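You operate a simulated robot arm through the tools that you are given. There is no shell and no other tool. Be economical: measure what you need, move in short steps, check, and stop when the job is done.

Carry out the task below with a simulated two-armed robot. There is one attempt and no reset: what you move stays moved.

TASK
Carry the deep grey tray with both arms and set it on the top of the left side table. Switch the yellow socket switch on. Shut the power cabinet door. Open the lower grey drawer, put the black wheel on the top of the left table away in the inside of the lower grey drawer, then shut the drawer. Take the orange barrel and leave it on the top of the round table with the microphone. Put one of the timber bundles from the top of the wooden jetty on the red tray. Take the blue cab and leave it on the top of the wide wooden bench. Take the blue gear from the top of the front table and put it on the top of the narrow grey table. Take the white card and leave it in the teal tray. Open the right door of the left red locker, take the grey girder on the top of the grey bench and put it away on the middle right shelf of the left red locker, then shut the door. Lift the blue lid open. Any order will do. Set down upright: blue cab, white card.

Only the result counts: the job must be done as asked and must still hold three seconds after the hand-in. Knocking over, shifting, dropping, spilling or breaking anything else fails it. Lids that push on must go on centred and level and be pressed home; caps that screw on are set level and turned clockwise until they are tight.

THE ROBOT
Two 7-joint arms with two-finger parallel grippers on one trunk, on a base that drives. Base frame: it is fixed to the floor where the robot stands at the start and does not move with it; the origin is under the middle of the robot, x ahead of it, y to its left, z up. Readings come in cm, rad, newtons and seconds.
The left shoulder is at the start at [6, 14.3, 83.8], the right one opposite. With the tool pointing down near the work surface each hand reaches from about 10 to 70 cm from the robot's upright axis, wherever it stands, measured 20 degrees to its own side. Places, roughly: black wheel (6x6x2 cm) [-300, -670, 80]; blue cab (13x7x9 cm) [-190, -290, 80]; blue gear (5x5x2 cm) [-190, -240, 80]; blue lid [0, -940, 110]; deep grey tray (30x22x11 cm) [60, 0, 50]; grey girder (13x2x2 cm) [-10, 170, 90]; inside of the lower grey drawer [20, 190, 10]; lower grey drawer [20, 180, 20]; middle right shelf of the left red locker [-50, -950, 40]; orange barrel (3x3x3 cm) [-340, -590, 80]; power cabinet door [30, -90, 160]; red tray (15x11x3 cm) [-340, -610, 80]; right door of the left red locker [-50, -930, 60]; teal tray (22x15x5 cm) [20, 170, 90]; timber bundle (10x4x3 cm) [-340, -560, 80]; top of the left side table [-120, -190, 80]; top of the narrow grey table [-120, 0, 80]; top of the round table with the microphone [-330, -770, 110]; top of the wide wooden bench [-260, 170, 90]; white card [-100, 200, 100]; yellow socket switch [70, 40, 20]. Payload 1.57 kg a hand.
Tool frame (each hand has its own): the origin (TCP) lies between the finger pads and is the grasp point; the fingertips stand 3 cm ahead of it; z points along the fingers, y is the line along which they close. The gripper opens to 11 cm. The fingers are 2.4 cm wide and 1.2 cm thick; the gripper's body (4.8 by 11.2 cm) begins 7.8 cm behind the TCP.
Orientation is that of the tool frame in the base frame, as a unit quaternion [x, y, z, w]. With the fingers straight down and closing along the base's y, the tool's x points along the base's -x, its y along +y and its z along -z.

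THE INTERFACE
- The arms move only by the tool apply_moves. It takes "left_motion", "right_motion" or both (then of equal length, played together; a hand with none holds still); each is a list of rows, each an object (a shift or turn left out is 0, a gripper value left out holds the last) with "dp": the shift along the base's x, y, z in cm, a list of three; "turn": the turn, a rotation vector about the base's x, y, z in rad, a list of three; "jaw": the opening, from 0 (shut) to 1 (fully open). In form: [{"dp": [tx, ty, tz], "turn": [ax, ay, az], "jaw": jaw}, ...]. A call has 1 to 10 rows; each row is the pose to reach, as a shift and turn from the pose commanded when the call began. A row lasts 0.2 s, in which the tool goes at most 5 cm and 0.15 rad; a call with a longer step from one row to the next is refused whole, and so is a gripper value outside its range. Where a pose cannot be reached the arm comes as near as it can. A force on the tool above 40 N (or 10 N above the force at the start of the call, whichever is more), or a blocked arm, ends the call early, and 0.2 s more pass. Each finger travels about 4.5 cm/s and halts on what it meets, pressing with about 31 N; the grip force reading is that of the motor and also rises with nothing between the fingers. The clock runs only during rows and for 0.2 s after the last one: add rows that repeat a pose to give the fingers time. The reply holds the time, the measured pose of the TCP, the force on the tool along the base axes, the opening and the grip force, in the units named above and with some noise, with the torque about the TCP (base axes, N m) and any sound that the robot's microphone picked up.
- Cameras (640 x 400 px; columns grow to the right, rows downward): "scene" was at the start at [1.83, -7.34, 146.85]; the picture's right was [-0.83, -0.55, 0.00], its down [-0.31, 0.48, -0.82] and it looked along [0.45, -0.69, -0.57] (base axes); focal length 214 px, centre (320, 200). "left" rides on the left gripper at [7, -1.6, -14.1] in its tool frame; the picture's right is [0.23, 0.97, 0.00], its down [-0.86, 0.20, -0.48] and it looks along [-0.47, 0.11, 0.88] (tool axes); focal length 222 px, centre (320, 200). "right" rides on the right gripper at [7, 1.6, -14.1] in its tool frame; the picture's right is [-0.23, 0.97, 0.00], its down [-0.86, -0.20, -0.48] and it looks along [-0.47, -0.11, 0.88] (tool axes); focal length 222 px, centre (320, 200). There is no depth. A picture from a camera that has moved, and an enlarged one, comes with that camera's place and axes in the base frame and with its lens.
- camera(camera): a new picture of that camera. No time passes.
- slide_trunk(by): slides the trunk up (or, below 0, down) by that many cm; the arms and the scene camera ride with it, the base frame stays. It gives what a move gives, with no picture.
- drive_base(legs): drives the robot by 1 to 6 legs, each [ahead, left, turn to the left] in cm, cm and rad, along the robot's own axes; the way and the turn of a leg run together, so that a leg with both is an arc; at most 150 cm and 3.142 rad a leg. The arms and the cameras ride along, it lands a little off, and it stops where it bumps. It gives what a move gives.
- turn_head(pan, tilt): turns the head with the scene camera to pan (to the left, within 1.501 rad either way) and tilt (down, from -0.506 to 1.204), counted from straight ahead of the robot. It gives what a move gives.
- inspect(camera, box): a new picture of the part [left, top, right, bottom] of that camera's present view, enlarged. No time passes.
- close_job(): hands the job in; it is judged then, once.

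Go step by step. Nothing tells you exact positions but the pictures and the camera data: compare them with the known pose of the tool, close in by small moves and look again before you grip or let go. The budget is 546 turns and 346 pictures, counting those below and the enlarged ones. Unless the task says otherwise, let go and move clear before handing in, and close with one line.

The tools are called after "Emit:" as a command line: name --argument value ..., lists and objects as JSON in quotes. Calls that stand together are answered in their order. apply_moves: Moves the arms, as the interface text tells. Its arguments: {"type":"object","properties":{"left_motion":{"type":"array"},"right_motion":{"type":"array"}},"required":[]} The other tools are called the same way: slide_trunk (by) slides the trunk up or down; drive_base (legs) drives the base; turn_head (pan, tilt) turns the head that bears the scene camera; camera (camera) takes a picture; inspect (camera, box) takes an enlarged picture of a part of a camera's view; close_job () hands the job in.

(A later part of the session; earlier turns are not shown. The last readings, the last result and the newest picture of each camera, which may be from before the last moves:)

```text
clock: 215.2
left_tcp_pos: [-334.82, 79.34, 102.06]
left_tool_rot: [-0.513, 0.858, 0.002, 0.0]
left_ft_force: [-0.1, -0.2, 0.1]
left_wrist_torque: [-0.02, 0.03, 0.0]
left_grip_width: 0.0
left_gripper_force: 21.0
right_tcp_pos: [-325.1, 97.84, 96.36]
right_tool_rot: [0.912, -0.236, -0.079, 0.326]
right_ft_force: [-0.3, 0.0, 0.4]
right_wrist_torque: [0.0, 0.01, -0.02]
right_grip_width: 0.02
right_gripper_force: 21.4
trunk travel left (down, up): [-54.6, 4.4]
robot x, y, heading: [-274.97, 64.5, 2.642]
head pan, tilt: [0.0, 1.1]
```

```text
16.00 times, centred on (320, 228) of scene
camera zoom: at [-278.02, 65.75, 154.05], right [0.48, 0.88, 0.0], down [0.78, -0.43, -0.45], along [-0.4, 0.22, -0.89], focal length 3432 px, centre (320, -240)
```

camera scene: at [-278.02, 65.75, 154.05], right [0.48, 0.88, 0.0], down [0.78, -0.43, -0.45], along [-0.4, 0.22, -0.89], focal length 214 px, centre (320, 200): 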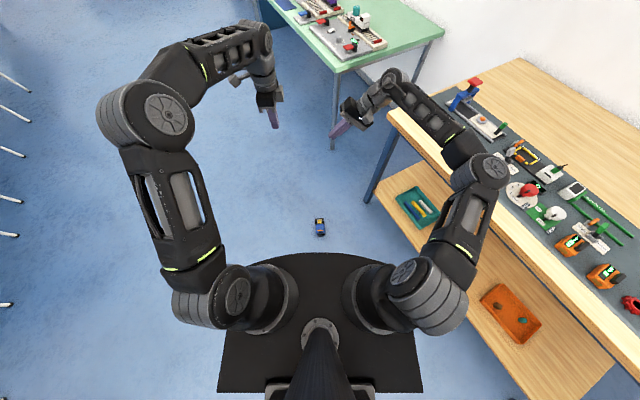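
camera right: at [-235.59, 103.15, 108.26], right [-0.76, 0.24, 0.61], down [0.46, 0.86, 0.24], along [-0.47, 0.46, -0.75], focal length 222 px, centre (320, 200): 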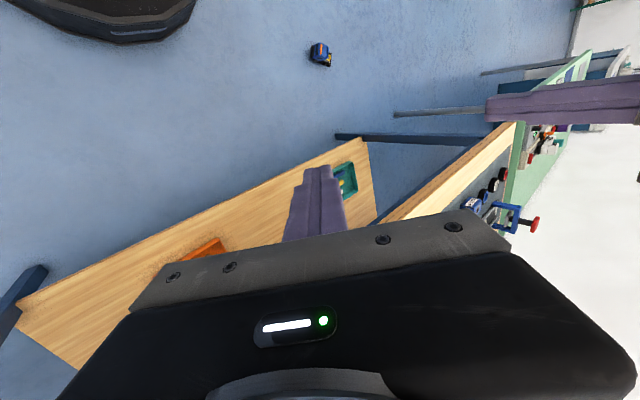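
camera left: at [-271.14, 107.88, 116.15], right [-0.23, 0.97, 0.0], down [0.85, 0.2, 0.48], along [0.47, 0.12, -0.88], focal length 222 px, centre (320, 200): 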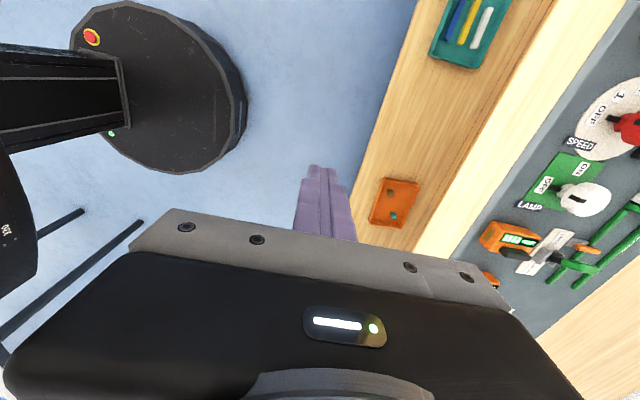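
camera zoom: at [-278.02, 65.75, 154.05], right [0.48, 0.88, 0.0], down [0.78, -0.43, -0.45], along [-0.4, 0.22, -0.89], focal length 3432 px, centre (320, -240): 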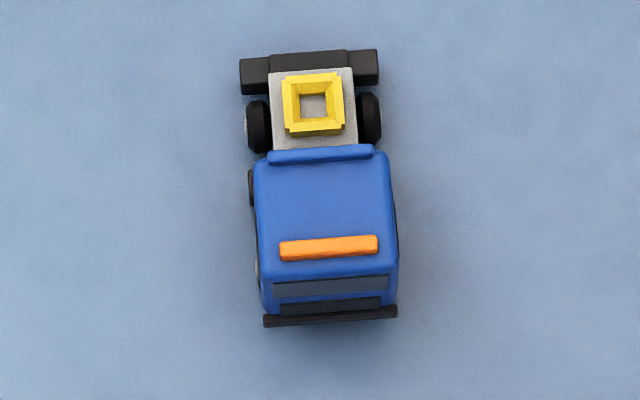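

The truck's front faces the robot. The bench is too close on my right for lowering the trunk here, so I reposition to approach from the south-east with more clearance.

Emit:
drive_base --legs '[[7, 29, 0], [0, 0, -0.54]]'

Emit:
apply_moves --left_motion '[{"turn": [0, 0, 0.15], "jaw": 0.9}, {"turn": [0, 0, 0.3]}, {"turn": [0, 0, 0.45]}, {"turn": [0, 0, 0.6]}, {"turn": [0, 0, 0.75]}, {"turn": [0, 0, 0.9]}, {"turn": [0, 0, 1.05]}, {"turn": [0, 0, 1.2]}, {"turn": [0, 0, 1.35]}, {"turn": [0, 0, 1.5]}]'

Emit:
camera --camera "scene"

```text
clock: 218.7
left_tcp_pos: [-338.42, 85.95, 101.87]
left_tool_rot: [-0.265, 0.964, 0.002, 0.0]
left_ft_force: [-0.3, 0.4, 0.2]
left_wrist_torque: [0.01, 0.0, 0.0]
left_grip_width: 0.0
left_gripper_force: 21.1
right_tcp_pos: [-320.48, 96.85, 96.22]
right_tool_rot: [0.816, -0.471, -0.163, 0.293]
right_ft_force: [0.6, -1.2, 0.0]
right_wrist_torque: [-0.01, -0.01, 0.02]
right_grip_width: 0.02
right_gripper_force: 21.5
trunk travel left (down, up): [-54.6, 4.4]
robot x, y, heading: [-294.91, 42.06, 2.099]
head pan, tilt: [0.0, 1.1]
```

```text
clock: 220.9
left_tcp_pos: [-338.4, 85.94, 102.12]
left_tool_rot: [0.851, -0.525, -0.002, 0.001]
left_ft_force: [0.7, 0.5, 1.0]
left_wrist_torque: [0.03, -0.02, -0.01]
left_grip_width: 9.89
left_gripper_force: 0.1
right_tcp_pos: [-320.4, 96.76, 96.2]
right_tool_rot: [0.816, -0.472, -0.163, 0.292]
right_ft_force: [-0.4, 0.7, -0.1]
right_wrist_torque: [0.0, 0.0, 0.0]
right_grip_width: 0.0
right_gripper_force: 21.5
trunk travel left (down, up): [-54.6, 4.4]
robot x, y, heading: [-294.98, 42.11, 2.096]
head pan, tilt: [0.0, 1.1]
```

```text
242 pictures are left
camera scene: at [-296.76, 44.98, 154.05], right [0.86, 0.5, 0.0], down [0.45, -0.77, -0.45], along [-0.23, 0.39, -0.89], focal length 214 px, centre (320, 200)
```

scene: 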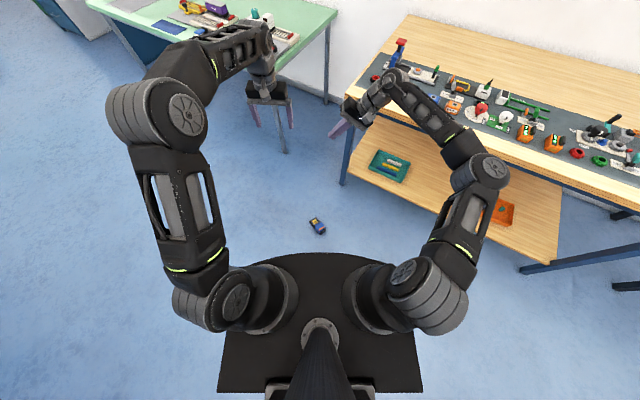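

I finish the left hand's yaw, move it above the truck, and clear the right hand away.

Emit:
apply_moves --left_motion '[{"dp": [3, 1, 0], "turn": [0, 0, 0.14]}, {"dp": [6, 2, 0], "turn": [0, 0, 0.28]}, {"dp": [9, 3, 0], "turn": [0, 0, 0.42]}, {"dp": [12, 4, 0], "turn": [0, 0, 0.56]}, {"dp": [15, 5, 0], "turn": [0, 0, 0.69]}]' --right_motion '[{"dp": [4.5, -1.5, 0]}, {"dp": [9, -3, 0]}, {"dp": [13.5, -4.5, 0]}, {"dp": [18, -6, 0]}, {"dp": [22, -7, 0]}]'

Emit:
slide_trunk --by -38

Emit:
camera --camera "left"

Emit:
camera --camera "scene"

```text
clock: 222.1
left_tcp_pos: [-323.22, 90.93, 102.13]
left_tool_rot: [0.979, -0.205, -0.002, 0.003]
left_ft_force: [-0.1, 0.2, 0.2]
left_wrist_torque: [0.01, 0.02, -0.01]
left_grip_width: 9.88
left_gripper_force: 0.1
right_tcp_pos: [-298.32, 89.67, 96.14]
right_tool_rot: [0.816, -0.471, -0.163, 0.293]
right_ft_force: [-0.3, 0.8, -0.5]
right_wrist_torque: [0.03, 0.01, 0.0]
right_grip_width: 0.0
right_gripper_force: 21.2
trunk travel left (down, up): [-54.6, 4.4]
robot x, y, heading: [-294.69, 42.25, 2.098]
head pan, tilt: [0.0, 1.1]
```

```text
clock: 225.8
left_tcp_pos: [-323.27, 90.71, 64.18]
left_tool_rot: [0.979, -0.206, -0.001, 0.002]
left_ft_force: [-0.5, 0.1, 0.5]
left_wrist_torque: [-0.04, -0.02, -0.01]
left_grip_width: 9.9
left_gripper_force: 0.3
right_tcp_pos: [-298.44, 89.6, 58.18]
right_tool_rot: [0.816, -0.471, -0.163, 0.292]
right_ft_force: [-0.1, 0.7, -0.2]
right_wrist_torque: [0.04, -0.03, 0.04]
right_grip_width: 0.0
right_gripper_force: 21.4
trunk travel left (down, up): [-16.6, 42.4]
robot x, y, heading: [-294.89, 41.96, 2.099]
head pan, tilt: [0.0, 1.1]
```

```text
241 pictures are left
camera left: at [-316.26, 89.54, 78.26], right [-0.19, -0.98, 0.0], down [-0.86, 0.16, 0.48], along [-0.47, 0.09, -0.88], focal length 222 px, centre (320, 200)
```

left: 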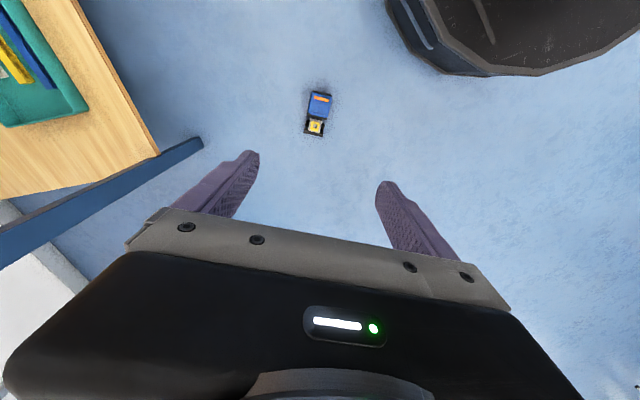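

```text
240 pictures are left
camera scene: at [-296.75, 44.97, 116.05], right [0.86, 0.5, 0.0], down [0.45, -0.77, -0.45], along [-0.23, 0.39, -0.89], focal length 214 px, centre (320, 200)
```

scene: 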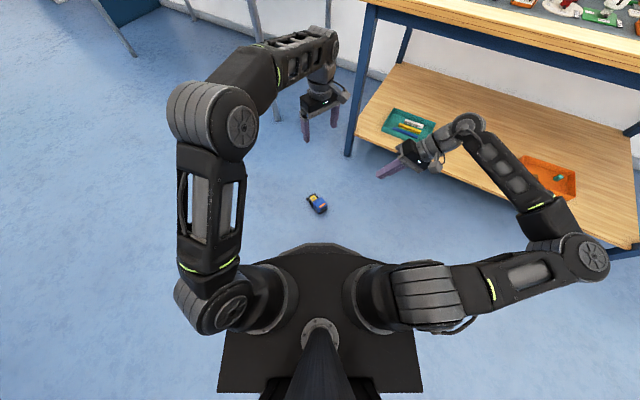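

The truck's cab is at about (−322.3, 91.1). I lower the trunk fully and bring the left hand down.

Emit:
slide_trunk --by -16

Emit:
apply_moves --left_motion '[{"dp": [0.2, 0, -4.5], "jaw": 1}, {"dp": [0.4, 0, -9]}, {"dp": [0.6, 0, -13.5]}, {"dp": [0.8, 0, -18]}, {"dp": [0.8, 0.2, -22.5]}, {"dp": [0.8, 0.2, -27]}, {"dp": [0.8, 0.2, -30]}, {"dp": [0.8, 0.2, -30]}]'

Emit:
camera --camera "left"

```text
clock: 227.6
left_tcp_pos: [-323.32, 90.96, 48.16]
left_tool_rot: [0.979, -0.206, -0.001, 0.002]
left_ft_force: [0.1, -0.6, 0.1]
left_wrist_torque: [0.0, 0.01, 0.01]
left_grip_width: 9.92
left_gripper_force: 0.1
right_tcp_pos: [-298.54, 89.58, 42.18]
right_tool_rot: [0.816, -0.472, -0.163, 0.293]
right_ft_force: [0.7, -1.2, -0.1]
right_wrist_torque: [-0.01, 0.01, -0.02]
right_grip_width: 0.01
right_gripper_force: 21.1
trunk travel left (down, up): [-0.6, 58.4]
robot x, y, heading: [-294.73, 42.01, 2.096]
head pan, tilt: [0.0, 1.1]
```

```text
clock: 229.4
left_tcp_pos: [-322.64, 90.74, 18.08]
left_tool_rot: [0.978, -0.207, -0.001, 0.001]
left_ft_force: [0.0, 0.2, -0.7]
left_wrist_torque: [0.01, 0.02, 0.01]
left_grip_width: 11.02
left_gripper_force: 0.0
right_tcp_pos: [-298.47, 89.65, 42.22]
right_tool_rot: [0.816, -0.471, -0.163, 0.293]
right_ft_force: [-0.3, -0.1, 0.3]
right_wrist_torque: [0.01, 0.02, 0.02]
right_grip_width: 0.0
right_gripper_force: 21.6
trunk travel left (down, up): [-0.6, 58.4]
robot x, y, heading: [-294.93, 42.02, 2.096]
head pan, tilt: [0.0, 1.1]
```

```text
239 pictures are left
camera left: at [-315.52, 89.54, 32.23], right [-0.19, -0.98, 0.0], down [-0.86, 0.16, 0.48], along [-0.47, 0.09, -0.88], focal length 222 px, centre (320, 200)
```

left: 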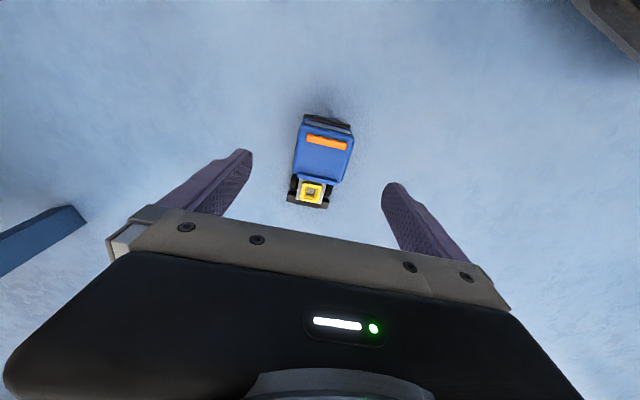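

Well aligned. I descend so the fingertips stay above the fenders, and close.

Emit:
apply_moves --left_motion '[{"dp": [0.2, -0.1, -4]}, {"dp": [0.3, -0.2, -8]}, {"dp": [0.3, -0.2, -10.6]}, {"dp": [0.3, -0.2, -10.6]}, {"dp": [0.3, -0.2, -10.6], "jaw": 0.3}, {"dp": [0.3, -0.2, -10.6]}, {"dp": [0.3, -0.2, -10.6]}, {"dp": [0.3, -0.2, -10.6]}, {"dp": [0.3, -0.2, -10.6]}]'

Emit:
camera --camera "left"

```text
clock: 231.4
left_tcp_pos: [-322.04, 90.6, 7.51]
left_tool_rot: [0.978, -0.207, -0.001, 0.002]
left_ft_force: [-0.1, -0.4, -0.4]
left_wrist_torque: [-0.06, -0.05, -0.01]
left_grip_width: 6.32
left_gripper_force: 31.2
right_tcp_pos: [-298.38, 89.61, 42.13]
right_tool_rot: [0.816, -0.471, -0.162, 0.292]
right_ft_force: [0.5, -0.9, 1.0]
right_wrist_torque: [-0.01, -0.01, -0.01]
right_grip_width: 0.0
right_gripper_force: 21.3
trunk travel left (down, up): [-0.6, 58.4]
robot x, y, heading: [-294.9, 41.63, 2.101]
head pan, tilt: [0.0, 1.1]
```

```text
238 pictures are left
camera left: at [-315.01, 89.47, 21.63], right [-0.19, -0.98, 0.0], down [-0.86, 0.16, 0.48], along [-0.47, 0.09, -0.88], focal length 222 px, centre (320, 200)
```

left: 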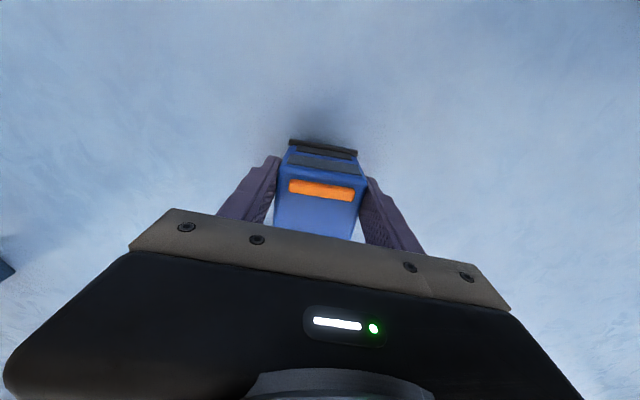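

Emit:
apply_moves --left_motion '[{"dp": [0, 0, 1]}, {"dp": [0, 0, 2]}, {"dp": [0, 0, 4]}, {"dp": [0, 0, 6]}, {"dp": [0, 0, 8]}, {"dp": [0, 0, 8]}]'

Emit:
inspect --camera "scene" --box '[260, 140, 380, 215]'

Emit:
camera --camera "left"

```text
clock: 232.8
left_tcp_pos: [-322.33, 90.84, 15.52]
left_tool_rot: [0.979, -0.205, -0.001, 0.003]
left_ft_force: [0.6, 0.5, -2.5]
left_wrist_torque: [0.01, -0.05, -0.02]
left_grip_width: 6.31
left_gripper_force: 31.6
right_tcp_pos: [-298.39, 89.7, 42.21]
right_tool_rot: [0.816, -0.471, -0.163, 0.293]
right_ft_force: [-0.1, -0.7, 0.0]
right_wrist_torque: [0.04, 0.02, 0.01]
right_grip_width: 0.0
right_gripper_force: 21.2
trunk travel left (down, up): [-0.6, 58.4]
robot x, y, heading: [-294.98, 42.01, 2.097]
head pan, tilt: [0.0, 1.1]
```

```text
5.33 times, centred on (320, 178) of scene
camera zoom: at [-296.75, 44.98, 100.05], right [0.86, 0.5, 0.0], down [0.45, -0.77, -0.45], along [-0.23, 0.39, -0.89], focal length 1144 px, centre (320, 320)
```

zoom: 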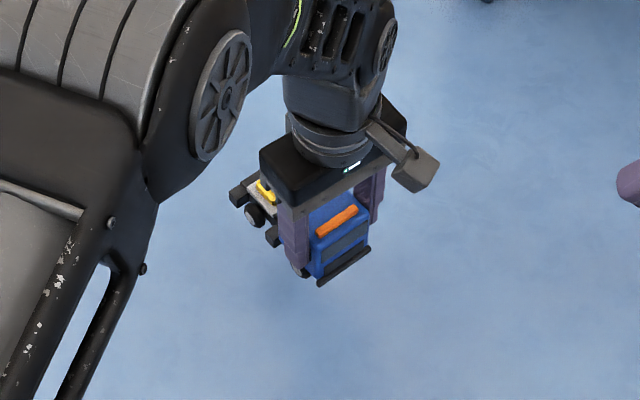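

```text
236 pictures are left
camera left: at [-315.21, 89.53, 29.67], right [-0.19, -0.98, 0.0], down [-0.86, 0.17, 0.48], along [-0.47, 0.09, -0.88], focal length 222 px, centre (320, 200)
```

left: 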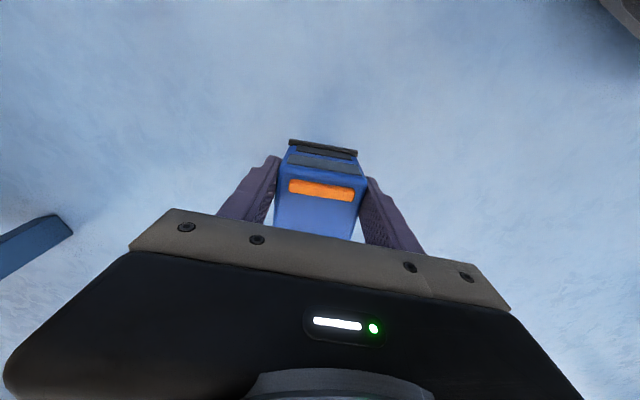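

The truck is held level this time. I raise it gently with the trunk, then return to the bench facing north.

Emit:
apply_moves --left_motion '[{"dp": [0, 0, 3]}, {"dp": [0, 0, 6]}, {"dp": [0, 0, 9]}, {"dp": [0, 0, 12]}, {"dp": [0, 0, 15]}, {"dp": [0, 0, 18]}, {"dp": [0, 0, 21]}, {"dp": [0, 0, 24]}, {"dp": [0, 0, 27]}, {"dp": [0, 0, 30]}]'

Emit:
slide_trunk --by 30

Emit:
slide_trunk --by 26

Emit:
inspect --camera "scene" --box '[200, 60, 360, 160]'

```text
clock: 235.0
left_tcp_pos: [-322.25, 90.73, 45.57]
left_tool_rot: [0.978, -0.207, -0.001, 0.002]
left_ft_force: [-0.5, -0.1, -1.8]
left_wrist_torque: [-0.03, -0.06, 0.0]
left_grip_width: 6.27
left_gripper_force: 30.8
right_tcp_pos: [-298.4, 89.69, 42.16]
right_tool_rot: [0.816, -0.471, -0.163, 0.293]
right_ft_force: [-0.6, -1.0, -1.4]
right_wrist_torque: [-0.03, 0.01, 0.0]
right_grip_width: 0.0
right_gripper_force: 21.2
trunk travel left (down, up): [-0.6, 58.4]
robot x, y, heading: [-295.07, 42.11, 2.096]
head pan, tilt: [0.0, 1.1]
```

```text
clock: 238.0
left_tcp_pos: [-322.33, 90.79, 75.59]
left_tool_rot: [0.978, -0.207, -0.001, 0.002]
left_ft_force: [0.1, -0.3, -2.9]
left_wrist_torque: [-0.03, -0.04, 0.01]
left_grip_width: 6.26
left_gripper_force: 31.3
right_tcp_pos: [-298.4, 89.64, 72.11]
right_tool_rot: [0.816, -0.472, -0.163, 0.293]
right_ft_force: [0.5, -0.3, -0.6]
right_wrist_torque: [-0.03, 0.0, 0.02]
right_grip_width: 0.01
right_gripper_force: 20.8
trunk travel left (down, up): [-30.6, 28.4]
robot x, y, heading: [-295.18, 42.19, 2.098]
head pan, tilt: [0.0, 1.1]
```

```text
clock: 240.7
left_tcp_pos: [-322.32, 90.89, 101.49]
left_tool_rot: [0.979, -0.206, -0.002, 0.003]
left_ft_force: [-0.4, -0.5, -2.2]
left_wrist_torque: [-0.01, -0.08, -0.02]
left_grip_width: 6.26
left_gripper_force: 31.5
right_tcp_pos: [-298.4, 89.72, 98.21]
right_tool_rot: [0.816, -0.472, -0.163, 0.293]
right_ft_force: [0.0, 0.1, 0.3]
right_wrist_torque: [0.0, -0.01, 0.0]
right_grip_width: 0.01
right_gripper_force: 21.6
trunk travel left (down, up): [-56.6, 2.4]
robot x, y, heading: [-295.33, 42.39, 2.096]
head pan, tilt: [0.0, 1.1]
```

```text
4.00 times, centred on (280, 110) of scene
camera zoom: at [-296.76, 45.01, 156.04], right [0.86, 0.5, 0.0], down [0.45, -0.77, -0.45], along [-0.23, 0.39, -0.89], focal length 858 px, centre (480, 560)
```

zoom: 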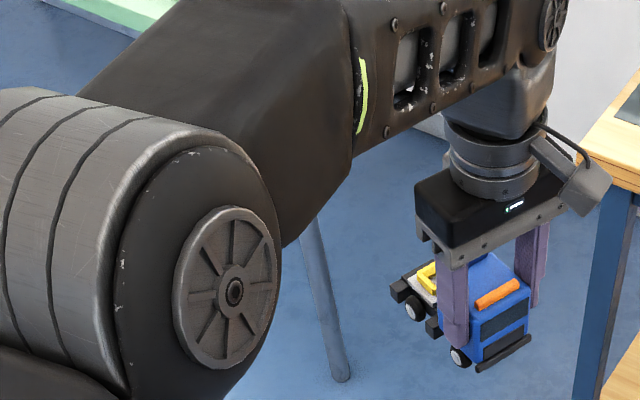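

Emit:
drive_base --legs '[[0, 0, -0.525], [18, 0, 0]]'

Emit:
apply_moves --left_motion '[{"turn": [0, 0, 0.12]}, {"turn": [0, 0, 0.24]}, {"turn": [0, 0, 0.36]}, {"turn": [0, 0, 0.48]}, {"turn": [0, 0, 0.6]}, {"turn": [0, 0, 0.72]}, {"turn": [0, 0, 0.84]}, {"turn": [0, 0, 0.945]}]' --right_motion '[{"dp": [3, 0, 0]}, {"dp": [6, 0, 0]}, {"dp": [9, 0, 0]}, {"dp": [12, 0, 0]}, {"dp": [15, 0, 0]}, {"dp": [18, 0, 0]}, {"dp": [18, 0, 0]}, {"dp": [18, 0, 0]}]'

Emit:
turn_head --pan 0 --tilt 0.8

Emit:
camera --camera "scene"

Emit:
camera --camera "left"

```text
clock: 243.7
left_tcp_pos: [-294.95, 116.0, 101.41]
left_tool_rot: [0.894, -0.448, -0.001, 0.002]
left_ft_force: [-1.1, 0.9, -3.0]
left_wrist_torque: [-0.08, -0.05, -0.01]
left_grip_width: 6.23
left_gripper_force: 30.9
right_tcp_pos: [-274.75, 103.27, 98.11]
right_tool_rot: [0.669, -0.664, -0.231, 0.242]
right_ft_force: [0.1, 0.8, -0.4]
right_wrist_torque: [-0.03, 0.0, -0.01]
right_grip_width: 0.0
right_gripper_force: 21.3
trunk travel left (down, up): [-56.6, 2.4]
robot x, y, heading: [-295.44, 60.0, 1.584]
head pan, tilt: [0.0, 1.1]
```

```text
clock: 245.5
left_tcp_pos: [-294.92, 115.85, 101.59]
left_tool_rot: [1.0, 0.008, -0.001, 0.002]
left_ft_force: [0.4, -0.2, -2.8]
left_wrist_torque: [0.0, -0.04, -0.02]
left_grip_width: 6.22
left_gripper_force: 30.7
right_tcp_pos: [-263.95, 102.75, 97.45]
right_tool_rot: [0.667, -0.665, -0.233, 0.241]
right_ft_force: [-0.1, 0.3, -0.3]
right_wrist_torque: [0.02, 0.03, -0.01]
right_grip_width: 0.0
right_gripper_force: 21.5
right hand out of reach, approached as far as the arm can: row 4, 5, 6, 7, 8
trunk travel left (down, up): [-56.6, 2.4]
robot x, y, heading: [-294.71, 59.92, 1.584]
head pan, tilt: [0.0, 1.1]
```

```text
clock: 246.3
left_tcp_pos: [-294.98, 115.77, 101.49]
left_tool_rot: [1.0, 0.007, -0.001, 0.003]
left_ft_force: [0.7, -1.1, -2.1]
left_wrist_torque: [-0.01, -0.07, 0.02]
left_grip_width: 6.23
left_gripper_force: 31.2
right_tcp_pos: [-263.8, 102.81, 97.43]
right_tool_rot: [0.668, -0.665, -0.233, 0.24]
right_ft_force: [0.3, 0.7, -0.6]
right_wrist_torque: [0.02, 0.0, 0.0]
right_grip_width: 0.0
right_gripper_force: 21.4
trunk travel left (down, up): [-56.6, 2.4]
robot x, y, heading: [-295.4, 60.0, 1.583]
head pan, tilt: [0.0, 0.799]
```

```text
234 pictures are left
camera scene: at [-295.36, 65.11, 158.22], right [1.0, 0.01, 0.0], down [0.01, -0.72, -0.7], along [-0.01, 0.7, -0.72], focal length 214 px, centre (320, 200)
```

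scene: 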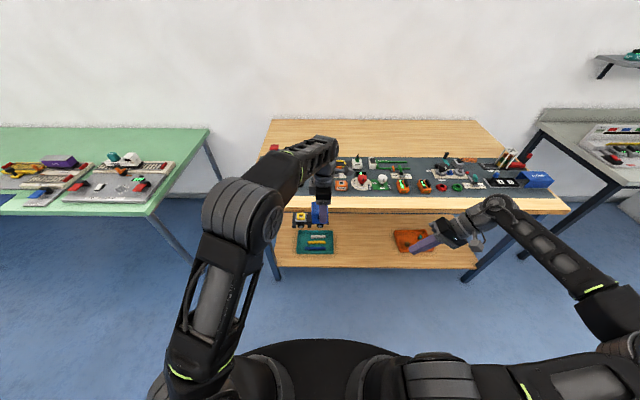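

```text
233 pictures are left
camera left: at [-287.96, 117.57, 115.64], right [0.24, -0.97, 0.0], down [-0.85, -0.21, 0.48], along [-0.47, -0.12, -0.88], focal length 222 px, centre (320, 200)
```

left: 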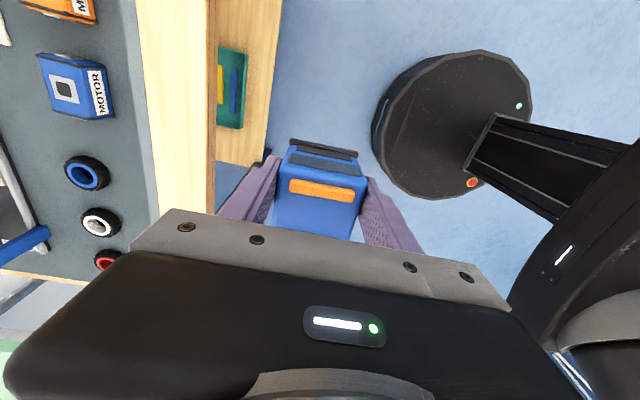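

The front now points +x and the strip is free here. I drive forward so the truck is over the strip centre (y≈133.6).

Emit:
drive_base --legs '[[17.8, 0, -0.008]]'

Emit:
apply_moves --left_motion '[{"dp": [0, 0, -2]}, {"dp": [0, 0, -4]}, {"dp": [0, 0, -6]}, {"dp": [0, 0, -6]}]'

Emit:
camera --camera "left"

Emit:
inspect --camera "scene" --box '[260, 150, 400, 240]'

```text
clock: 247.8
left_tcp_pos: [-294.9, 133.72, 101.58]
left_tool_rot: [1.0, 0.004, -0.001, 0.002]
left_ft_force: [-0.3, 0.4, -2.5]
left_wrist_torque: [-0.02, -0.09, 0.02]
left_grip_width: 6.18
left_gripper_force: 30.7
right_tcp_pos: [-263.9, 120.45, 97.42]
right_tool_rot: [-0.666, 0.667, 0.232, -0.239]
right_ft_force: [1.0, -0.1, -0.5]
right_wrist_torque: [-0.01, 0.04, 0.03]
right_grip_width: 0.0
right_gripper_force: 21.2
trunk travel left (down, up): [-56.6, 2.4]
robot x, y, heading: [-295.72, 77.94, 1.577]
head pan, tilt: [0.0, 0.799]
```

```text
clock: 248.8
left_tcp_pos: [-294.82, 133.57, 95.43]
left_tool_rot: [1.0, 0.004, -0.001, 0.003]
left_ft_force: [0.0, 0.2, -2.1]
left_wrist_torque: [0.01, -0.05, 0.0]
left_grip_width: 6.18
left_gripper_force: 31.6
right_tcp_pos: [-263.85, 120.35, 97.48]
right_tool_rot: [-0.665, 0.668, 0.233, -0.239]
right_ft_force: [-0.1, 0.8, -0.3]
right_wrist_torque: [-0.03, 0.0, 0.02]
right_grip_width: 0.01
right_gripper_force: 21.7
trunk travel left (down, up): [-56.6, 2.4]
robot x, y, heading: [-295.1, 78.0, 1.58]
head pan, tilt: [0.0, 0.799]
```

```text
232 pictures are left
camera left: at [-287.74, 135.25, 109.61], right [0.23, -0.97, 0.0], down [-0.85, -0.2, 0.48], along [-0.47, -0.12, -0.88], focal length 222 px, centre (320, 200)
```

left: 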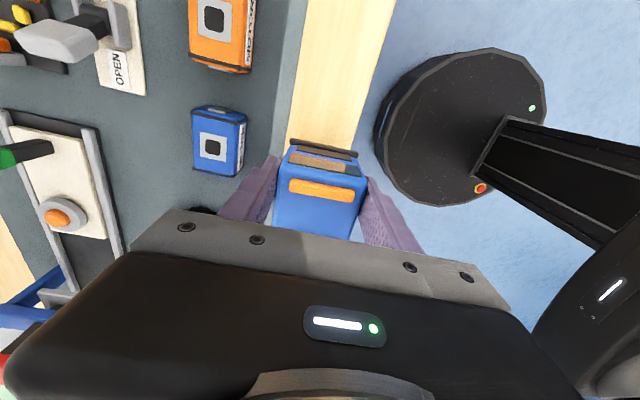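

```text
4.44 times, centred on (330, 195) of scene
camera zoom: at [-295.51, 82.87, 158.22], right [1.0, 0.01, 0.0], down [0.0, -0.72, -0.7], along [0.0, 0.7, -0.72], focal length 953 px, centre (276, 222)
```

zoom: 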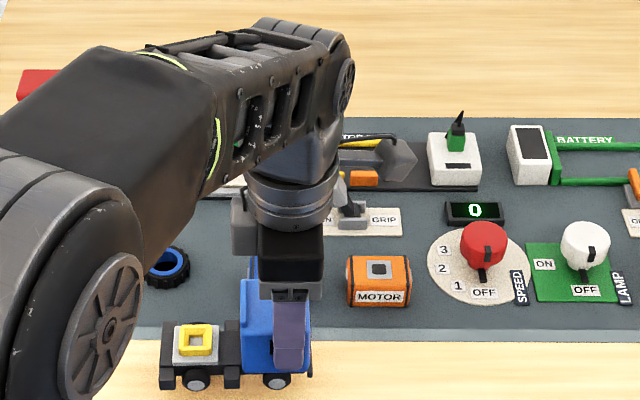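

The truck lines up with the strip; I shift 0.3 cm inward and lower gently to touchdown.

Emit:
apply_moves --left_motion '[{"dp": [0, 0.35, -0.8]}, {"dp": [0, 0.35, -1.6]}, {"dp": [0, 0.35, -2.2]}, {"dp": [0, 0.35, -2.5]}, {"dp": [0, 0.35, -2.5]}]'

Emit:
inspect --camera "scene" --box '[260, 190, 360, 250]'

```text
clock: 250.0
left_tcp_pos: [-294.75, 133.88, 93.39]
left_tool_rot: [1.0, 0.004, 0.0, 0.0]
left_ft_force: [0.3, -4.3, 28.1]
left_wrist_torque: [-0.19, 0.24, 0.5]
left_grip_width: 6.17
left_gripper_force: 31.0
right_tcp_pos: [-263.76, 120.16, 97.6]
right_tool_rot: [-0.665, 0.668, 0.234, -0.239]
right_ft_force: [0.1, -0.4, 0.5]
right_wrist_torque: [0.01, 0.0, 0.01]
right_grip_width: 0.02
right_gripper_force: 21.5
trunk travel left (down, up): [-56.6, 2.4]
robot x, y, heading: [-295.28, 77.63, 1.576]
head pan, tilt: [0.0, 0.799]
```

```text
6.40 times, centred on (310, 220) of scene
camera zoom: at [-295.5, 82.58, 158.26], right [1.0, 0.01, 0.0], down [0.0, -0.72, -0.7], along [0.0, 0.7, -0.72], focal length 1373 px, centre (384, 72)
```

zoom: 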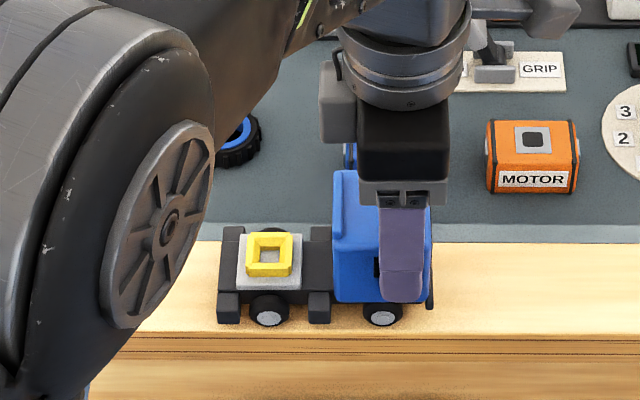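

Touched down; bench and mat are flush (z≈86). The near wheels are close to the edge, so I lift slightly, move 1.5 cm inward, and lower again.

Emit:
apply_moves --left_motion '[{"dp": [0, 0, 0.7]}, {"dp": [0, 0.8, 0.8]}, {"dp": [0, 1.5, 0.8]}, {"dp": [0, 1.5, 0.3]}, {"dp": [0, 1.5, 0.1]}, {"dp": [0, 1.5, 0.1]}]'

Emit:
apply_moves --left_motion '[{"jaw": 0.62}, {"jaw": 0.7}, {"jaw": 0.75}, {"jaw": 0.75}, {"dp": [0, 0, 2]}, {"dp": [0, 0, 5]}, {"dp": [0, 0, 8]}]'

Emit:
inspect --camera "scene" --box '[260, 190, 360, 250]'

```text
clock: 251.4
left_tcp_pos: [-294.78, 135.51, 93.41]
left_tool_rot: [1.0, 0.002, 0.001, 0.001]
left_ft_force: [-0.8, -0.7, 10.7]
left_wrist_torque: [0.22, 0.06, 0.07]
left_grip_width: 6.18
left_gripper_force: 30.7
right_tcp_pos: [-263.85, 120.34, 97.53]
right_tool_rot: [-0.665, 0.668, 0.233, -0.24]
right_ft_force: [0.3, -0.5, -0.3]
right_wrist_torque: [-0.01, 0.0, -0.02]
right_grip_width: 0.0
right_gripper_force: 20.9
trunk travel left (down, up): [-56.6, 2.4]
robot x, y, heading: [-295.46, 77.79, 1.573]
head pan, tilt: [0.0, 0.799]
```

```text
clock: 253.0
left_tcp_pos: [-294.71, 135.46, 101.03]
left_tool_rot: [1.0, 0.004, -0.001, 0.002]
left_ft_force: [-0.7, -0.2, -0.2]
left_wrist_torque: [0.02, 0.01, 0.01]
left_grip_width: 8.24
left_gripper_force: 0.0
right_tcp_pos: [-263.84, 120.37, 97.46]
right_tool_rot: [-0.666, 0.667, 0.233, -0.239]
right_ft_force: [0.0, 0.6, 0.4]
right_wrist_torque: [0.01, 0.02, 0.01]
right_grip_width: 0.0
right_gripper_force: 21.3
trunk travel left (down, up): [-56.6, 2.4]
robot x, y, heading: [-295.31, 78.19, 1.576]
head pan, tilt: [0.0, 0.799]
```

```text
6.40 times, centred on (310, 220) of scene
camera zoom: at [-295.51, 82.84, 158.22], right [1.0, 0.01, 0.0], down [0.0, -0.72, -0.7], along [0.0, 0.7, -0.72], focal length 1373 px, centre (384, 72)
```

zoom: 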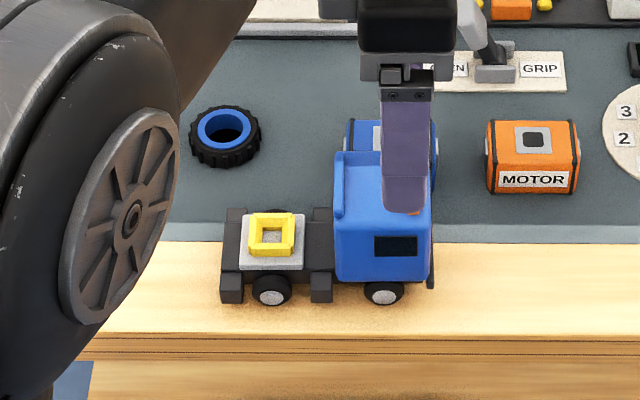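

The cab stands upright on the bench. Next is the white card near the grey bench. I back off, straighten the right hand, and strafe right.

Emit:
apply_moves --right_motion '[{"turn": [0, -0.14, 0]}, {"turn": [0, -0.28, 0]}, {"turn": [0, -0.42, 0], "jaw": 0.5}, {"turn": [0, -0.56, 0]}, {"turn": [0, -0.7, 0]}, {"dp": [3, 0, 3], "turn": [0, -0.7, 0]}]' --left_motion '[{"dp": [0, 0, 1], "turn": [0, 0, -0.15]}, {"dp": [0, 0, 2], "turn": [0, 0, -0.3]}, {"dp": [0, 0, 2], "turn": [0, 0, -0.45]}, {"dp": [0, 0, 2], "turn": [0, 0, -0.6]}, {"dp": [0, 0, 2], "turn": [0, 0, -0.75]}, {"dp": [0, 0, 2], "turn": [0, 0, -0.9]}]'

Emit:
drive_base --legs '[[-15, 0, 0], [0, -150, 0], [0, -40, 0]]'

Emit:
turn_head --pan 0 --tilt 0.5

Emit:
camera --camera "scene"

```text
clock: 254.4
left_tcp_pos: [-294.82, 135.36, 103.2]
left_tool_rot: [0.901, -0.433, -0.003, 0.0]
left_ft_force: [0.3, 0.5, -0.3]
left_wrist_torque: [0.02, -0.01, -0.01]
left_grip_width: 8.23
left_gripper_force: 0.1
right_tcp_pos: [-260.79, 120.37, 100.6]
right_tool_rot: [-0.705, 0.709, -0.01, 0.005]
right_ft_force: [0.1, -0.4, 0.5]
right_wrist_torque: [-0.02, -0.02, 0.01]
right_grip_width: 5.52
right_gripper_force: 0.0
trunk travel left (down, up): [-56.6, 2.4]
robot x, y, heading: [-295.25, 77.82, 1.578]
head pan, tilt: [0.0, 0.799]
```

```text
clock: 264.8
left_tcp_pos: [-104.93, 122.9, 103.19]
left_tool_rot: [0.902, -0.431, -0.002, 0.002]
left_ft_force: [-0.4, -0.3, 0.5]
left_wrist_torque: [-0.01, 0.0, -0.01]
left_grip_width: 8.24
left_gripper_force: 0.0
right_tcp_pos: [-71.06, 107.93, 100.54]
right_tool_rot: [-0.705, 0.709, -0.009, 0.004]
right_ft_force: [1.0, -0.3, -0.3]
right_wrist_torque: [0.02, 0.02, -0.01]
right_grip_width: 5.5
right_gripper_force: 0.0
trunk travel left (down, up): [-56.6, 2.4]
robot x, y, heading: [-105.52, 65.47, 1.578]
head pan, tilt: [0.0, 0.799]
```

```text
clock: 265.6
left_tcp_pos: [-105.1, 122.95, 103.1]
left_tool_rot: [0.902, -0.431, -0.001, 0.001]
left_ft_force: [-0.1, 0.6, -0.2]
left_wrist_torque: [-0.01, -0.03, 0.0]
left_grip_width: 8.26
left_gripper_force: 0.1
right_tcp_pos: [-71.14, 107.93, 100.56]
right_tool_rot: [-0.705, 0.709, -0.01, 0.005]
right_ft_force: [-0.3, -0.1, 1.0]
right_wrist_torque: [0.01, -0.01, -0.01]
right_grip_width: 5.5
right_gripper_force: 0.2
trunk travel left (down, up): [-56.6, 2.4]
robot x, y, heading: [-105.53, 64.9, 1.581]
head pan, tilt: [0.0, 0.499]
```

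```text
228 pictures are left
camera scene: at [-105.8, 71.34, 160.81], right [1.0, 0.01, 0.0], down [0.0, -0.48, -0.88], along [-0.01, 0.88, -0.48], focal length 214 px, centre (320, 200)
```

scene: 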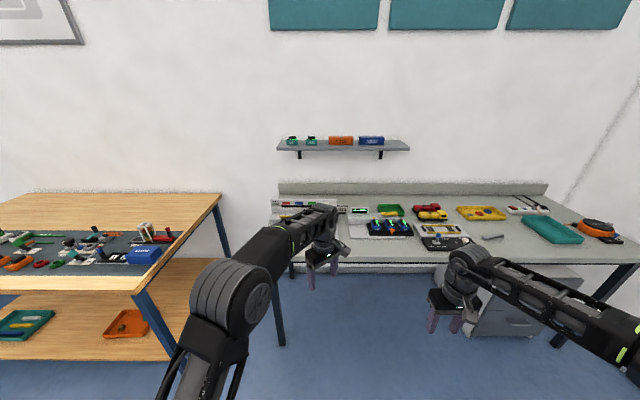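

Emit:
inspect --camera "scene" --box '[260, 170, 450, 280]'

Emit:
inspect --camera "scene" --box '[400, 180, 640, 320]'

```text
3.37 times, centred on (355, 225) of scene
camera zoom: at [-105.8, 71.34, 160.81], right [1.0, 0.01, 0.0], down [0.0, -0.48, -0.88], along [-0.01, 0.88, -0.48], focal length 722 px, centre (202, 116)
```

zoom: 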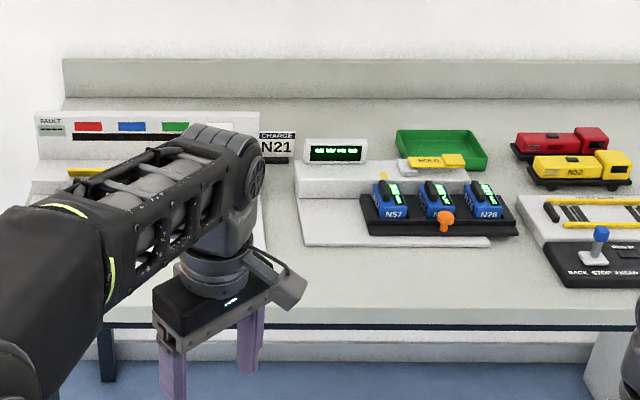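

```text
2.67 times, centred on (520, 250) of scene
camera zoom: at [-105.8, 71.34, 160.81], right [1.0, 0.01, 0.0], down [0.0, -0.48, -0.88], along [-0.01, 0.88, -0.48], focal length 572 px, centre (-213, 67)
```

zoom: 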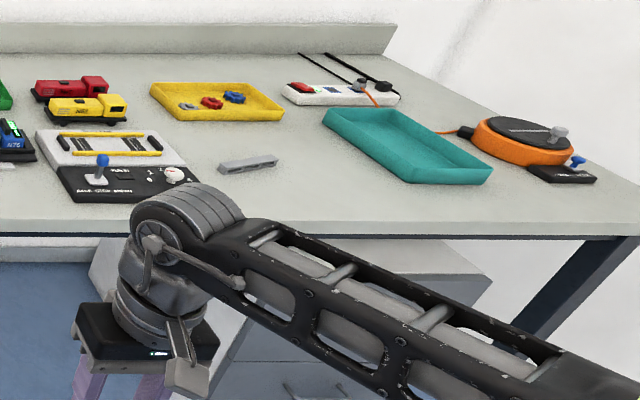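

The coloured-card rack is behind my left arm. I move the arm aside to see the white card.

Emit:
apply_moves --left_motion '[{"dp": [-4, -2, 0]}, {"dp": [-8, -4, 0]}, {"dp": [-12, -6, 0]}, {"dp": [-16, -8, 0]}, {"dp": [-20, -10, 0]}, {"dp": [-24, -12, 0]}]'

Emit:
drive_base --legs '[[20, 0, 0]]'

Emit:
camera --camera "scene"

```text
clock: 267.0
left_tcp_pos: [-129.0, 110.76, 103.22]
left_tool_rot: [0.902, -0.431, -0.002, 0.001]
left_ft_force: [-0.1, 0.3, -1.0]
left_wrist_torque: [0.02, 0.01, -0.01]
left_grip_width: 8.24
left_gripper_force: 0.0
right_tcp_pos: [-71.15, 107.85, 100.62]
right_tool_rot: [-0.705, 0.709, -0.01, 0.004]
right_ft_force: [0.6, -0.6, 0.4]
right_wrist_torque: [0.03, 0.0, 0.0]
right_grip_width: 5.51
right_gripper_force: 0.0
trunk travel left (down, up): [-56.6, 2.4]
robot x, y, heading: [-105.65, 65.71, 1.58]
head pan, tilt: [0.0, 0.499]
```

```text
clock: 268.6
left_tcp_pos: [-129.26, 131.12, 103.2]
left_tool_rot: [0.903, -0.43, -0.002, 0.002]
left_ft_force: [0.3, -0.2, 0.1]
left_wrist_torque: [-0.03, 0.01, -0.01]
left_grip_width: 8.25
left_gripper_force: 0.1
right_tcp_pos: [-71.47, 128.17, 100.59]
right_tool_rot: [-0.706, 0.708, -0.01, 0.004]
right_ft_force: [-0.4, 0.9, -0.9]
right_wrist_torque: [-0.03, -0.03, -0.02]
right_grip_width: 5.51
right_gripper_force: 0.0
trunk travel left (down, up): [-56.6, 2.4]
robot x, y, heading: [-106.28, 85.36, 1.58]
head pan, tilt: [0.0, 0.499]
```

```text
225 pictures are left
camera scene: at [-106.02, 91.59, 160.81], right [1.0, 0.01, 0.0], down [0.01, -0.48, -0.88], along [-0.01, 0.88, -0.48], focal length 214 px, centre (320, 200)
```

scene: 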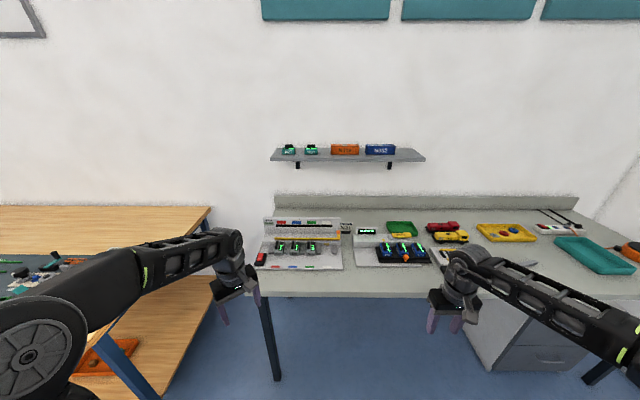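

Emit:
inspect --camera "scene" --box '[245, 200, 375, 280]'

```text
4.92 times, centred on (310, 240) of scene
camera zoom: at [-106.02, 91.59, 160.81], right [1.0, 0.01, 0.0], down [0.01, -0.48, -0.88], along [-0.01, 0.88, -0.48], focal length 1056 px, centre (369, 3)
```

zoom: 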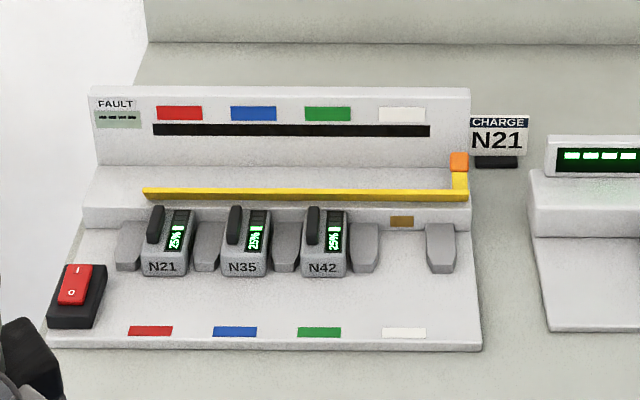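

The white card is the "CHARGE N21" sign standing on a black foot at about (−91, 190). I'll grip it from above with the left hand, closing along y. I rotate the left hand and move closer.

Emit:
apply_moves --left_motion '[{"dp": [3, 1, 0.5], "turn": [0, 0, 0.15]}, {"dp": [6, 2, 1], "turn": [0, 0, 0.3]}, {"dp": [9, 3, 1], "turn": [0, 0, 0.45]}, {"dp": [12, 3, 1], "turn": [0, 0, 0.6]}, {"dp": [15, 3, 1], "turn": [0, 0, 0.75]}, {"dp": [18, 3, 1], "turn": [0, 0, 0.89]}]'

Emit:
drive_base --legs '[[0, -22, 0], [33, 0, 0]]'

Emit:
turn_head --pan 0 --tilt 0.8

Emit:
camera --camera "scene"

Emit:
camera --camera "left"

```text
clock: 270.0
left_tcp_pos: [-110.92, 133.87, 104.27]
left_tool_rot: [1.0, 0.002, 0.0, 0.002]
left_ft_force: [-0.2, -0.9, 0.9]
left_wrist_torque: [0.01, 0.02, 0.0]
left_grip_width: 8.24
left_gripper_force: 0.1
right_tcp_pos: [-71.37, 127.98, 100.4]
right_tool_rot: [-0.706, 0.708, -0.01, 0.003]
right_ft_force: [-0.1, 0.0, -0.1]
right_wrist_torque: [-0.03, 0.03, 0.01]
right_grip_width: 5.48
right_gripper_force: 0.1
trunk travel left (down, up): [-56.6, 2.4]
robot x, y, heading: [-106.08, 84.38, 1.583]
head pan, tilt: [0.0, 0.499]
```

```text
clock: 273.5
left_tcp_pos: [-89.82, 167.54, 104.12]
left_tool_rot: [1.0, 0.003, -0.001, 0.003]
left_ft_force: [-0.1, 0.9, -0.7]
left_wrist_torque: [-0.01, 0.02, 0.0]
left_grip_width: 8.28
left_gripper_force: 0.0
right_tcp_pos: [-50.27, 161.92, 100.57]
right_tool_rot: [0.708, -0.707, 0.011, -0.004]
right_ft_force: [0.4, 0.8, 0.2]
right_wrist_torque: [-0.01, 0.0, 0.04]
right_grip_width: 5.5
right_gripper_force: 0.1
trunk travel left (down, up): [-56.6, 2.4]
robot x, y, heading: [-84.4, 119.0, 1.589]
head pan, tilt: [0.0, 0.499]
```

```text
clock: 274.3
left_tcp_pos: [-89.7, 167.47, 104.24]
left_tool_rot: [1.0, 0.003, -0.001, 0.001]
left_ft_force: [-0.8, -1.0, -0.8]
left_wrist_torque: [0.0, 0.01, 0.01]
left_grip_width: 8.23
left_gripper_force: 0.1
right_tcp_pos: [-50.07, 161.74, 100.62]
right_tool_rot: [0.708, -0.707, 0.01, -0.005]
right_ft_force: [0.1, -0.3, -0.8]
right_wrist_torque: [0.03, 0.0, 0.02]
right_grip_width: 5.49
right_gripper_force: 0.1
trunk travel left (down, up): [-56.6, 2.4]
robot x, y, heading: [-84.42, 118.96, 1.587]
head pan, tilt: [0.0, 0.799]
```

```text
223 pictures are left
camera scene: at [-84.54, 124.02, 158.23], right [1.0, 0.01, 0.0], down [0.01, -0.72, -0.7], along [-0.01, 0.7, -0.72], focal length 214 px, centre (320, 200)
```

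scene: 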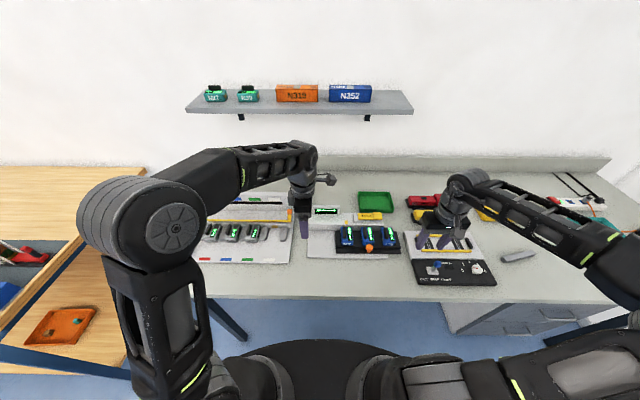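

```text
222 pictures are left
camera left: at [-82.78, 169.11, 118.3], right [0.23, -0.97, 0.0], down [-0.85, -0.2, 0.48], along [-0.47, -0.12, -0.88], focal length 222 px, centre (320, 200)
```

left: 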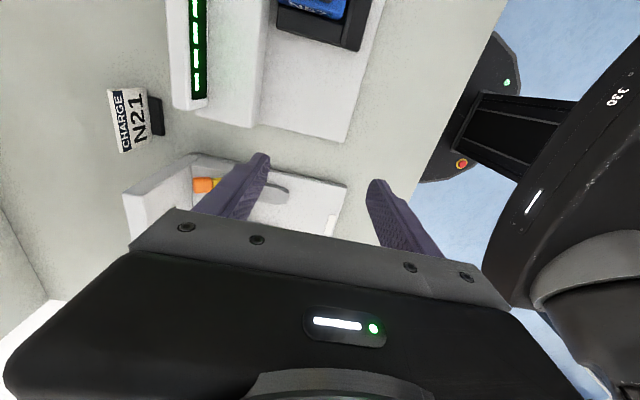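

The card's top edge spans x≈−96 to −89 at y≈191. I drive 8 cm closer and move the hand above it.

Emit:
drive_base --legs '[[8, 0, -0.015]]'

Emit:
apply_moves --left_motion '[{"dp": [-0.7, 4, 0], "jaw": 0.5}, {"dp": [-1.4, 8, 0]}, {"dp": [-2, 12, 0]}, {"dp": [-2.6, 15, 0]}, {"dp": [-2.6, 15, 0]}]'

Emit:
camera --camera "left"

```text
clock: 275.4
left_tcp_pos: [-89.07, 175.61, 104.16]
left_tool_rot: [1.0, -0.006, -0.001, 0.003]
left_ft_force: [0.3, -0.6, 0.1]
left_wrist_torque: [-0.05, 0.02, -0.02]
left_grip_width: 8.26
left_gripper_force: 0.1
right_tcp_pos: [-49.55, 169.41, 100.66]
right_tool_rot: [-0.703, 0.711, -0.011, 0.005]
right_ft_force: [0.4, -0.3, 0.0]
right_wrist_torque: [0.02, -0.04, 0.01]
right_grip_width: 5.53
right_gripper_force: 0.2
trunk travel left (down, up): [-56.6, 2.4]
robot x, y, heading: [-84.39, 126.64, 1.569]
head pan, tilt: [0.0, 0.799]
```

```text
clock: 276.6
left_tcp_pos: [-91.51, 189.57, 104.02]
left_tool_rot: [1.0, -0.005, -0.001, 0.002]
left_ft_force: [-0.4, -0.4, -0.5]
left_wrist_torque: [-0.02, -0.02, 0.03]
left_grip_width: 5.49
left_gripper_force: 0.1
left hand out of reach, approached as far as the arm can: row 4, 5
right_tcp_pos: [-49.62, 169.31, 100.52]
right_tool_rot: [-0.703, 0.711, -0.01, 0.005]
right_ft_force: [-0.3, 0.3, -0.4]
right_wrist_torque: [-0.03, 0.03, 0.02]
right_grip_width: 5.51
right_gripper_force: 0.2
trunk travel left (down, up): [-56.6, 2.4]
robot x, y, heading: [-84.22, 126.65, 1.574]
head pan, tilt: [0.0, 0.799]
```

```text
221 pictures are left
camera left: at [-84.44, 191.06, 118.23], right [0.22, -0.98, 0.0], down [-0.86, -0.19, 0.48], along [-0.47, -0.11, -0.88], focal length 222 px, centre (320, 200)
```

left: 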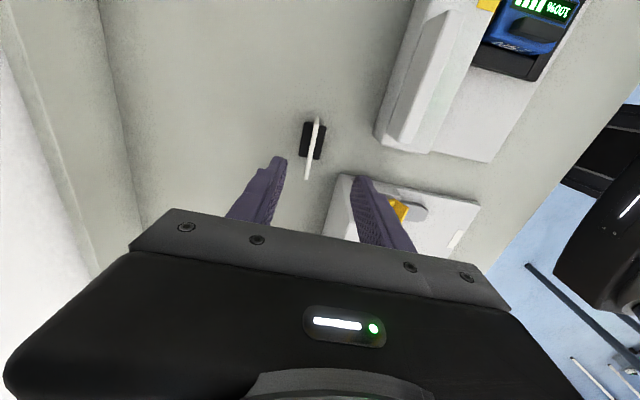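

Card edge-on at y≈190.1, centre x≈−92.3. I descend in two steps.

Emit:
apply_moves --left_motion '[{"dp": [-0.7, 0.5, -3]}, {"dp": [-0.7, 0.5, -6]}, {"dp": [-0.7, 0.5, -8]}, {"dp": [-0.7, 0.5, -8]}]'

Emit:
camera --camera "left"

```text
clock: 277.6
left_tcp_pos: [-92.38, 189.86, 96.18]
left_tool_rot: [1.0, -0.005, -0.002, 0.003]
left_ft_force: [-0.1, 0.7, -0.8]
left_wrist_torque: [-0.04, 0.02, 0.0]
left_grip_width: 5.5
left_gripper_force: 0.0
right_tcp_pos: [-49.56, 169.32, 100.67]
right_tool_rot: [-0.703, 0.712, -0.01, 0.005]
right_ft_force: [-1.2, -0.3, 0.4]
right_wrist_torque: [0.0, 0.02, 0.02]
right_grip_width: 5.51
right_gripper_force: 0.2
trunk travel left (down, up): [-56.6, 2.4]
robot x, y, heading: [-84.36, 126.91, 1.567]
head pan, tilt: [0.0, 0.799]
```

```text
220 pictures are left
camera left: at [-85.25, 191.43, 110.25], right [0.22, -0.98, 0.0], down [-0.86, -0.19, 0.48], along [-0.47, -0.11, -0.88], focal length 222 px, centre (320, 200)
```

left: 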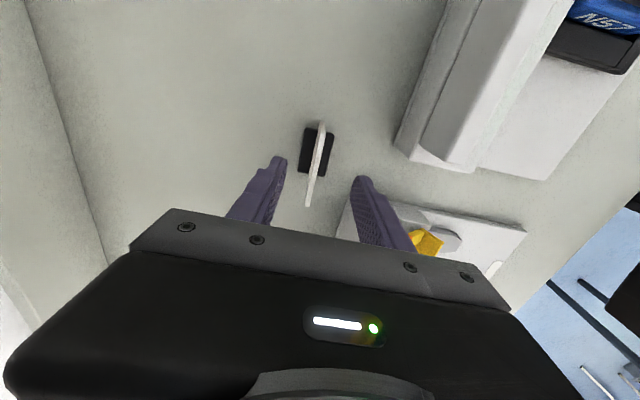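

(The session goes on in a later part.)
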